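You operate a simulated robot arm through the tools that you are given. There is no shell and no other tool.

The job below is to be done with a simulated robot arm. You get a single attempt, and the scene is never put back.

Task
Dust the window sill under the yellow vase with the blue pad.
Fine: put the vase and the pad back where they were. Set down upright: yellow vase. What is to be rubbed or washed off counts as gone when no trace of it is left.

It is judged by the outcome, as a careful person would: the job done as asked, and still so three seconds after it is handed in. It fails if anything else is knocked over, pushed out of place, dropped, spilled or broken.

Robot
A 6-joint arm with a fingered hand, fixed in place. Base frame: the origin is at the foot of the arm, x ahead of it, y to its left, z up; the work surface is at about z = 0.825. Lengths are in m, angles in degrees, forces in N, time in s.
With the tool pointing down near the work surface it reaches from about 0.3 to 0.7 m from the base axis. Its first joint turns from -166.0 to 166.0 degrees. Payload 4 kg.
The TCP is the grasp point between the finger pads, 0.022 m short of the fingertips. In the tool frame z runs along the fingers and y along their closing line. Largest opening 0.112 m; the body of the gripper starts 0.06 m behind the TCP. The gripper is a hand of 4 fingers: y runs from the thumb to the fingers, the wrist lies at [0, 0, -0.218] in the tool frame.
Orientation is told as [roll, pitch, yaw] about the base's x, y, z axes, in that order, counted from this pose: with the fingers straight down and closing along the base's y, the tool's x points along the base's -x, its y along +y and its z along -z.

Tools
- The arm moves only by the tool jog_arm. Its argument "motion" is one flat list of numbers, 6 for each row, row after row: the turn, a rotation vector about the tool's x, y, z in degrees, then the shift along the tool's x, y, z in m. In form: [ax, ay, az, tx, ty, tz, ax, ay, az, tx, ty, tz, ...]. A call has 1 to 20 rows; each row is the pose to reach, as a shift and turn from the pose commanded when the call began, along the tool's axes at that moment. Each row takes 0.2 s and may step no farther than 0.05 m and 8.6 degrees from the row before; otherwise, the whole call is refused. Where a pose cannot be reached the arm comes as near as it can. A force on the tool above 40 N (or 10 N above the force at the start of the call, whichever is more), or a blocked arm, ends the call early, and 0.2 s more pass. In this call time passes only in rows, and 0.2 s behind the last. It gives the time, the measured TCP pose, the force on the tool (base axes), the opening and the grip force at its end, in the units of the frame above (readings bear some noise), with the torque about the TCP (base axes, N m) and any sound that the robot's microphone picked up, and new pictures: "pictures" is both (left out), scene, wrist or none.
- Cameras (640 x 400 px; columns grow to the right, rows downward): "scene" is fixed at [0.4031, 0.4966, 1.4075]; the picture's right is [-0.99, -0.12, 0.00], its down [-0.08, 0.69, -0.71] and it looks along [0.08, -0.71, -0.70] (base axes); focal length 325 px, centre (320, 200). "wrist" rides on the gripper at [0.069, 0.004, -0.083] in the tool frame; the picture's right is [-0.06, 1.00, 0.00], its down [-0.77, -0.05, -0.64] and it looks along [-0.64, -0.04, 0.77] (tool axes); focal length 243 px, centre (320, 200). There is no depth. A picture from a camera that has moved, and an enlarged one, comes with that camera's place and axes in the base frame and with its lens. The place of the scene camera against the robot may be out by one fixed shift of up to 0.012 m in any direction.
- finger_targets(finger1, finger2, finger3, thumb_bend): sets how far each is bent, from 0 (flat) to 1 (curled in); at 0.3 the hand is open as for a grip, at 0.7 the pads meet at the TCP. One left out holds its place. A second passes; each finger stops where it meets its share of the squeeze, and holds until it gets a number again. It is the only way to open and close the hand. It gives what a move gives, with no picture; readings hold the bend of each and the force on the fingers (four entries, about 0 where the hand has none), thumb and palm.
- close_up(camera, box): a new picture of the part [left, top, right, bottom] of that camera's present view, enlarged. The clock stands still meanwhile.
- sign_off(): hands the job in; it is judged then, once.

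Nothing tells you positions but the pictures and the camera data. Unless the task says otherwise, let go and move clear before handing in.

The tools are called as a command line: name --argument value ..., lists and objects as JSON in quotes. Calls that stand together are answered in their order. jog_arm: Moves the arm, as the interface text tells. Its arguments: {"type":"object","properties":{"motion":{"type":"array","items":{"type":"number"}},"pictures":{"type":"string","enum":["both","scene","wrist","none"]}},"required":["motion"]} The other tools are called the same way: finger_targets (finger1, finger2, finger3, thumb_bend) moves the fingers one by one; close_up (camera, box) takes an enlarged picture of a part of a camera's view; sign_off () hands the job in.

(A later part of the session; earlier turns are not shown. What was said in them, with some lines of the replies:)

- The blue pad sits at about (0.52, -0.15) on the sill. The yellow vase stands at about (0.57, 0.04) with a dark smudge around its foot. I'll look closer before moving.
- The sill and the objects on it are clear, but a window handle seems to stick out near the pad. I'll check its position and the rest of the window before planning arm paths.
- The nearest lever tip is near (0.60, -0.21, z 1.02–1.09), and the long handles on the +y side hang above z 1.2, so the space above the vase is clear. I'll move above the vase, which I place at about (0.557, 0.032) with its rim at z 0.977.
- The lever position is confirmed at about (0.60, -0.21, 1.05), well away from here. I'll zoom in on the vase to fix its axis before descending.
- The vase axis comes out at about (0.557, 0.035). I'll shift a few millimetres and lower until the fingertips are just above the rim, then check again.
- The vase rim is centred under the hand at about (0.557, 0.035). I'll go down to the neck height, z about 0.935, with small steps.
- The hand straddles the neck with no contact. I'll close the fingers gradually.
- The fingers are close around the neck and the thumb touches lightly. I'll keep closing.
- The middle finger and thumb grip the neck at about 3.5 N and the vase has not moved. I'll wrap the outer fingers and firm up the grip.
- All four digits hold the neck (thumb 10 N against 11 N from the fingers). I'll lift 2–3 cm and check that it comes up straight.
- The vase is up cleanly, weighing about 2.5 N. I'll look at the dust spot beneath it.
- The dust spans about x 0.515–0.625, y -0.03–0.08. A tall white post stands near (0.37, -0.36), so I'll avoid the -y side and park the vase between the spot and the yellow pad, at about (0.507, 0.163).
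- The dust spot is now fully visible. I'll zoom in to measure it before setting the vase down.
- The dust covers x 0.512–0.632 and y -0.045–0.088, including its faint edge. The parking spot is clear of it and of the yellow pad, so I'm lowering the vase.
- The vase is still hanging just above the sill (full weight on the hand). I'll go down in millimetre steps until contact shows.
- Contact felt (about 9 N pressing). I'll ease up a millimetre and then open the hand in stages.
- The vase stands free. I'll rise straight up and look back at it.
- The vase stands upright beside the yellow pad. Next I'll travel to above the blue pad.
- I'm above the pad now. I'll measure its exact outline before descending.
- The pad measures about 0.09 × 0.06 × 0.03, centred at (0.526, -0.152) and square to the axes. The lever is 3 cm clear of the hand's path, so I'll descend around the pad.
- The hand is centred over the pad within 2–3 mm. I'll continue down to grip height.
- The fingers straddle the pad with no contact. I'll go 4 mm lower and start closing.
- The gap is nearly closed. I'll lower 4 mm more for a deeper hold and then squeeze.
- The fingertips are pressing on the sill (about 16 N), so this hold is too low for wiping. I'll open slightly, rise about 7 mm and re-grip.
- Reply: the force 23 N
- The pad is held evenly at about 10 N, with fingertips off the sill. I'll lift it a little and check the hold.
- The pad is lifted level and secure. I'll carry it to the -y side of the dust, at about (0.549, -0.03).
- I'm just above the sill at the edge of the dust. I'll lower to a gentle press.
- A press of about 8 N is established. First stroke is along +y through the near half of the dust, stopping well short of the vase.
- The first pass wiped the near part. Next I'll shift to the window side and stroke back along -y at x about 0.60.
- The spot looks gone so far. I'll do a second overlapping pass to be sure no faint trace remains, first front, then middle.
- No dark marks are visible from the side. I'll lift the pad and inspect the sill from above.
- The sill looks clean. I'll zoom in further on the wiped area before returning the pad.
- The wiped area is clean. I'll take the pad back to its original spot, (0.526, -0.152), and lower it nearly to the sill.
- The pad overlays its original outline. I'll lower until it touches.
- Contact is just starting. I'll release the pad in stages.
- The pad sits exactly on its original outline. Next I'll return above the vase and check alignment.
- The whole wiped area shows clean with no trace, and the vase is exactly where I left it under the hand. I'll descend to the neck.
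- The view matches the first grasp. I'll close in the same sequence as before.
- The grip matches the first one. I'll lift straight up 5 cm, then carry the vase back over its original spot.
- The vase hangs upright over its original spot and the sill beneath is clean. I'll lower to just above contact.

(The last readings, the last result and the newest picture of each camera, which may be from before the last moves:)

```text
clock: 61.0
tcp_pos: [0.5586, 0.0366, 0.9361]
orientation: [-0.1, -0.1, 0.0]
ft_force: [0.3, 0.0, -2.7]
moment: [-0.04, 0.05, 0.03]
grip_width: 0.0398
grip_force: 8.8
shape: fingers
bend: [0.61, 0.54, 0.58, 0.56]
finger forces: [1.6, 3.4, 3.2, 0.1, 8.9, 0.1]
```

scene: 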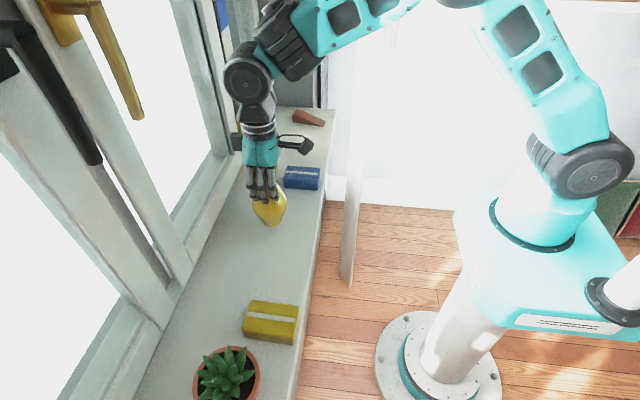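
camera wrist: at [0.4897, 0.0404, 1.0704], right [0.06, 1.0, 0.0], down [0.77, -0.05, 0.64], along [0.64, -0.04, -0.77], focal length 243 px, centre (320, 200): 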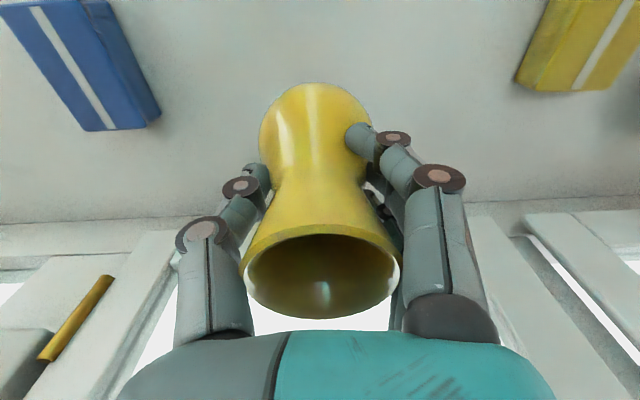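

jog_arm --motion '[0, 0, 0, 0, 0, 0.0007, 0, 0, 0, 0, 0, 0.0012, 0, 0, 0, 0, 0, 0.0012]' --pictures "none"

```text
clock: 61.8
tcp_pos: [0.5592, 0.0372, 0.936]
orientation: [-0.1, 0.0, 0.0]
ft_force: [-0.9, -0.9, 5.4]
moment: [0.04, 0.07, -0.01]
grip_width: 0.0397
grip_force: 10.5
shape: fingers
bend: [0.61, 0.55, 0.58, 0.56]
finger forces: [2.2, 4.0, 3.5, 0.0, 11.1, 0.0]
```

Contact reached. I'll ease off slightly and compare the vase foot with its original position.

jog_arm --motion '[0, 0, 0, 0, 0, -0.0008, 0, 0, 0, 0, 0, -0.0008]' --pictures "none"

close_up --camera "scene" --box '[220, 140, 348, 260]'

close_up --camera "scene" --box '[216, 140, 326, 256]'

```text
clock: 62.4
tcp_pos: [0.5587, 0.0379, 0.9359]
orientation: [0.0, 0.1, 0.0]
ft_force: [0.6, -1.3, -0.1]
moment: [0.0, -0.03, 0.0]
grip_width: 0.0396
grip_force: 9.1
shape: fingers
bend: [0.61, 0.55, 0.58, 0.56]
finger forces: [1.6, 3.5, 3.4, 0.0, 9.3, 0.0]
```

```text
3.33 times, centred on (284, 200) of scene
camera zoom: at [0.4031, 0.4966, 1.4075], right [-0.99, -0.12, 0.0], down [-0.08, 0.69, -0.71], along [0.08, -0.71, -0.7], focal length 1084 px, centre (440, 200)
```

zoom: 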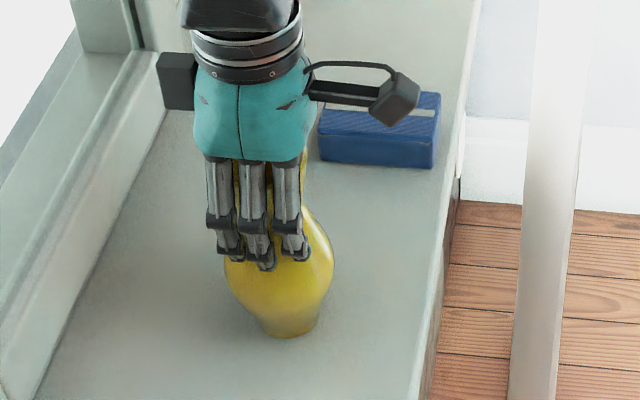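

```text
3.45 times, centred on (271, 198) of scene
camera zoom: at [0.4031, 0.4966, 1.4075], right [-0.99, -0.12, 0.0], down [-0.08, 0.69, -0.71], along [0.08, -0.71, -0.7], focal length 1121 px, centre (489, 207)
```

zoom: 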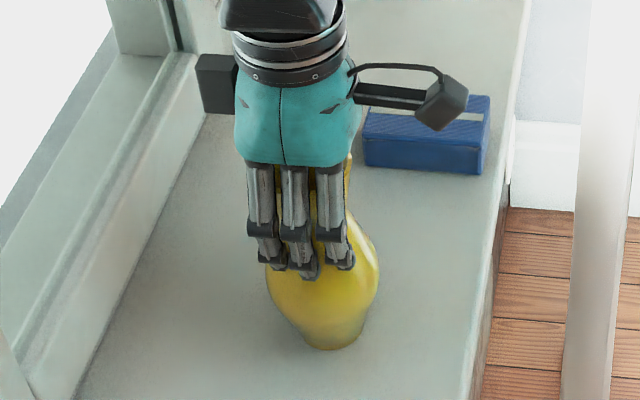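

The vase is within about 2 mm of its original spot. I'll release in stages and withdraw straight up.

finger_targets --finger1 0.52 --finger2 0.52 --finger3 0.52 --thumb_bend 0.52

finger_targets --finger1 0.3 --finger2 0.3 --finger3 0.3 --thumb_bend 0.3

jog_arm --motion '[0, 0, 0, 0, 0, -0.01, 0, 0, 0, 0, 0, -0.03, 0, 0, 0, 0, 0, -0.06, 0, 0, 0, 0, 0, -0.09, 0, 0, 0, 0, 0, -0.12, 0, 0, 0, 0, 0, -0.15, 0, 0, 0, 0, 0, -0.17, 0, 0, 0, 0, 0, -0.17]' --pictures "both"

close_up --camera "scene" --box '[220, 140, 348, 260]'

close_up --camera "wrist" --box '[250, 20, 410, 150]'

```text
clock: 63.4
tcp_pos: [0.5586, 0.0388, 0.9363]
orientation: [0.0, 0.0, 0.0]
ft_force: [0.2, -1.1, 1.3]
moment: [-0.01, 0.02, 0.02]
grip_width: 0.0526
grip_force: 1.2
shape: fingers
bend: [0.52, 0.52, 0.52, 0.52]
finger forces: [0.0, 0.5, 0.0, 0.1, 1.7, 0.0]
```

```text
clock: 64.4
tcp_pos: [0.5592, 0.0359, 0.9372]
orientation: [0.0, 0.0, 0.0]
ft_force: [-0.2, -0.7, 0.0]
moment: [0.01, -0.03, 0.0]
grip_width: 0.1127
grip_force: 0.3
shape: fingers
bend: [0.3, 0.3, 0.3, 0.3]
finger forces: [0.0, 0.0, 0.0, 0.1, 0.3, 0.1]
```

```text
clock: 66.2
tcp_pos: [0.5581, 0.0367, 1.1057]
orientation: [0.0, 0.0, 0.0]
ft_force: [-0.1, -0.3, -0.3]
moment: [0.01, -0.03, -0.02]
grip_width: 0.1126
grip_force: 0.0
shape: fingers
bend: [0.3, 0.3, 0.3, 0.3]
finger forces: [0.0, 0.0, 0.1, 0.0, 0.0, 0.0]
camera wrist: at [0.4896, 0.0416, 1.19], right [0.06, 1.0, 0.0], down [0.77, -0.05, 0.64], along [0.64, -0.04, -0.77], focal length 243 px, centre (320, 200)
```

scene: 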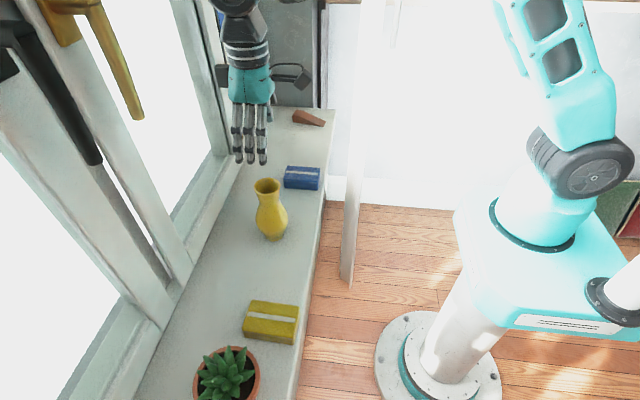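
wrist: 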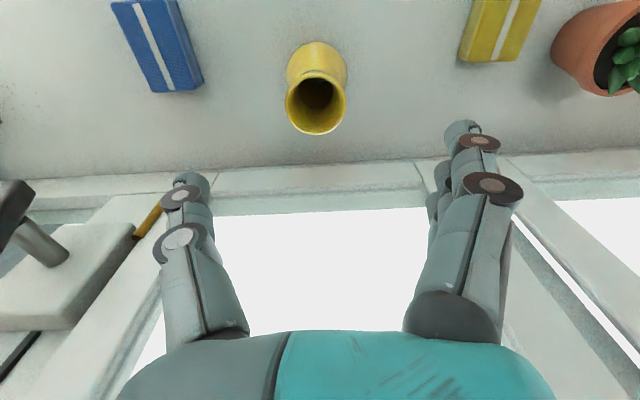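

```text
3.33 times, centred on (284, 200) of scene
camera zoom: at [0.4031, 0.4966, 1.4075], right [-0.99, -0.12, 0.0], down [-0.08, 0.69, -0.71], along [0.08, -0.71, -0.7], focal length 1084 px, centre (440, 200)
```

zoom: 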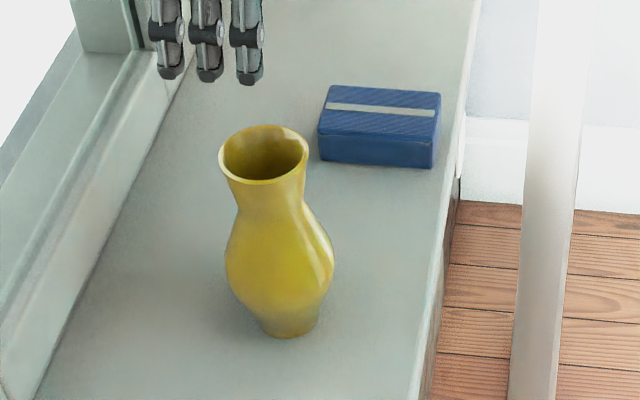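

```text
3.08 times, centred on (330, 85) of wrist
camera zoom: at [0.4896, 0.0416, 1.19], right [0.06, 1.0, 0.0], down [0.77, -0.05, 0.64], along [0.64, -0.04, -0.77], focal length 746 px, centre (289, 554)
```

zoom: 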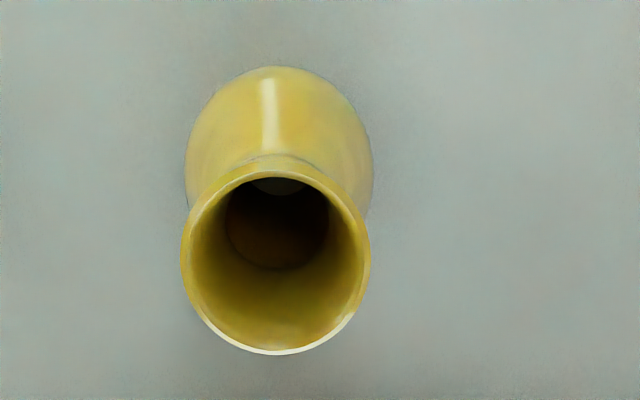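

The vase is upright and within 2 mm of where it was. The pad matches its outline and the sill is clean. I'll back the arm away to its starting position and take a final look.

jog_arm --motion '[0, 0, 0, 0.02, -0.024, 0, 0, 0, 0, 0.045, -0.05, 0, 0, 0, 0, 0.07, -0.08, 0, 0, 0, 0, 0.09, -0.105, 0, 0, 0, 0, 0.09, -0.105, 0]' --pictures "both"

close_up --camera "wrist" --box '[330, 80, 490, 220]'

close_up --camera "scene" --box '[200, 150, 360, 280]'

```text
clock: 67.4
tcp_pos: [0.4721, -0.0719, 1.1057]
orientation: [0.0, 0.0, 0.0]
ft_force: [-0.8, -0.1, 0.6]
moment: [-0.01, -0.01, 0.04]
grip_width: 0.1129
grip_force: 0.1
shape: fingers
bend: [0.3, 0.3, 0.3, 0.3]
finger forces: [0.0, 0.0, 0.0, 0.1, 0.0, 0.0]
camera wrist: at [0.4026, -0.0665, 1.1895], right [0.06, 1.0, 0.0], down [0.77, -0.05, 0.64], along [0.64, -0.04, -0.77], focal length 243 px, centre (320, 200)
```

scene: 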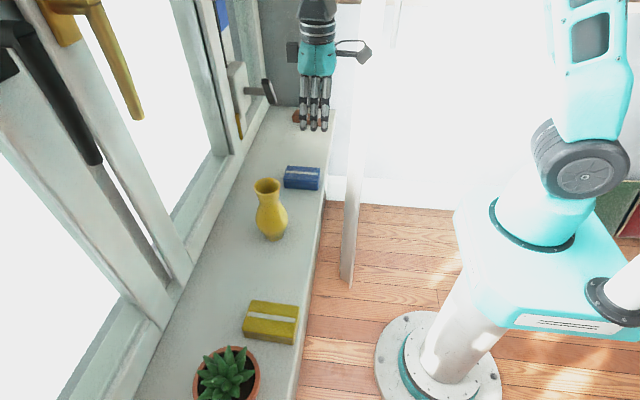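
wrist: 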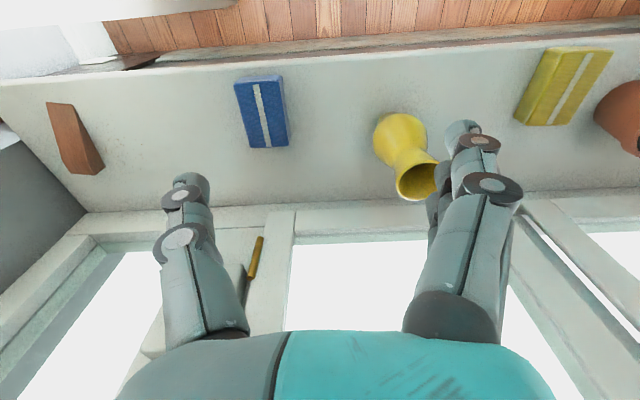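

```text
2.86 times, centred on (410, 150) of wrist
camera zoom: at [0.4026, -0.0665, 1.1895], right [0.06, 1.0, 0.0], down [0.77, -0.05, 0.64], along [0.64, -0.04, -0.77], focal length 693 px, centre (63, 343)
```

zoom: 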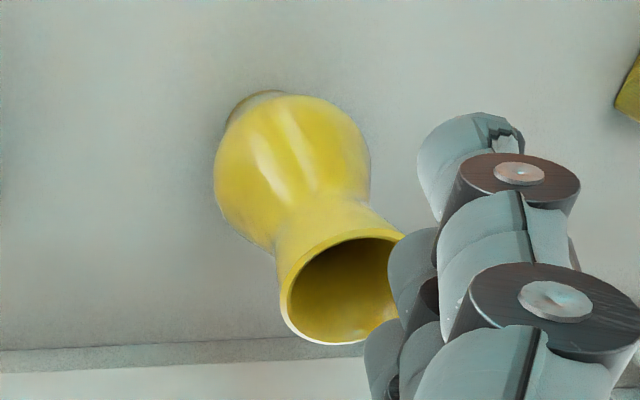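

```text
3.08 times, centred on (280, 215) of scene
camera zoom: at [0.4031, 0.4966, 1.4075], right [-0.99, -0.12, 0.0], down [-0.08, 0.69, -0.71], along [0.08, -0.71, -0.7], focal length 1000 px, centre (443, 154)
```

zoom: 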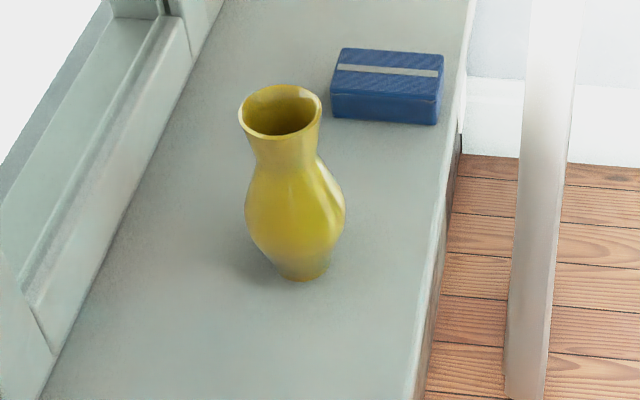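

The dust is gone, the vase stands upright on its original spot, and the blue pad is back in place. Nothing else has moved and the hand is empty and clear, so I'm handing the job in.

sign_off

```text
The job is handed in.
```

The window sill under the yellow vase is dusted, and close-up views show no trace of the smudge left. I handed the job in, but no verdict came back.

- **Vase:** it stands upright within about 2 mm of where it was. While I wiped, I parked it between the smudge and the yellow pad.
- **Blue pad:** it is back on its original outline.
- **Everything else:** the yellow pad, plant and brown wedge look unmoved in the final pictures. The arm is empty and back near its starting position.

My first grip on the pad was too low, and the fingertips pressed on the sill at up to about 21 N. I re-gripped higher before wiping, and there is no visible mark.
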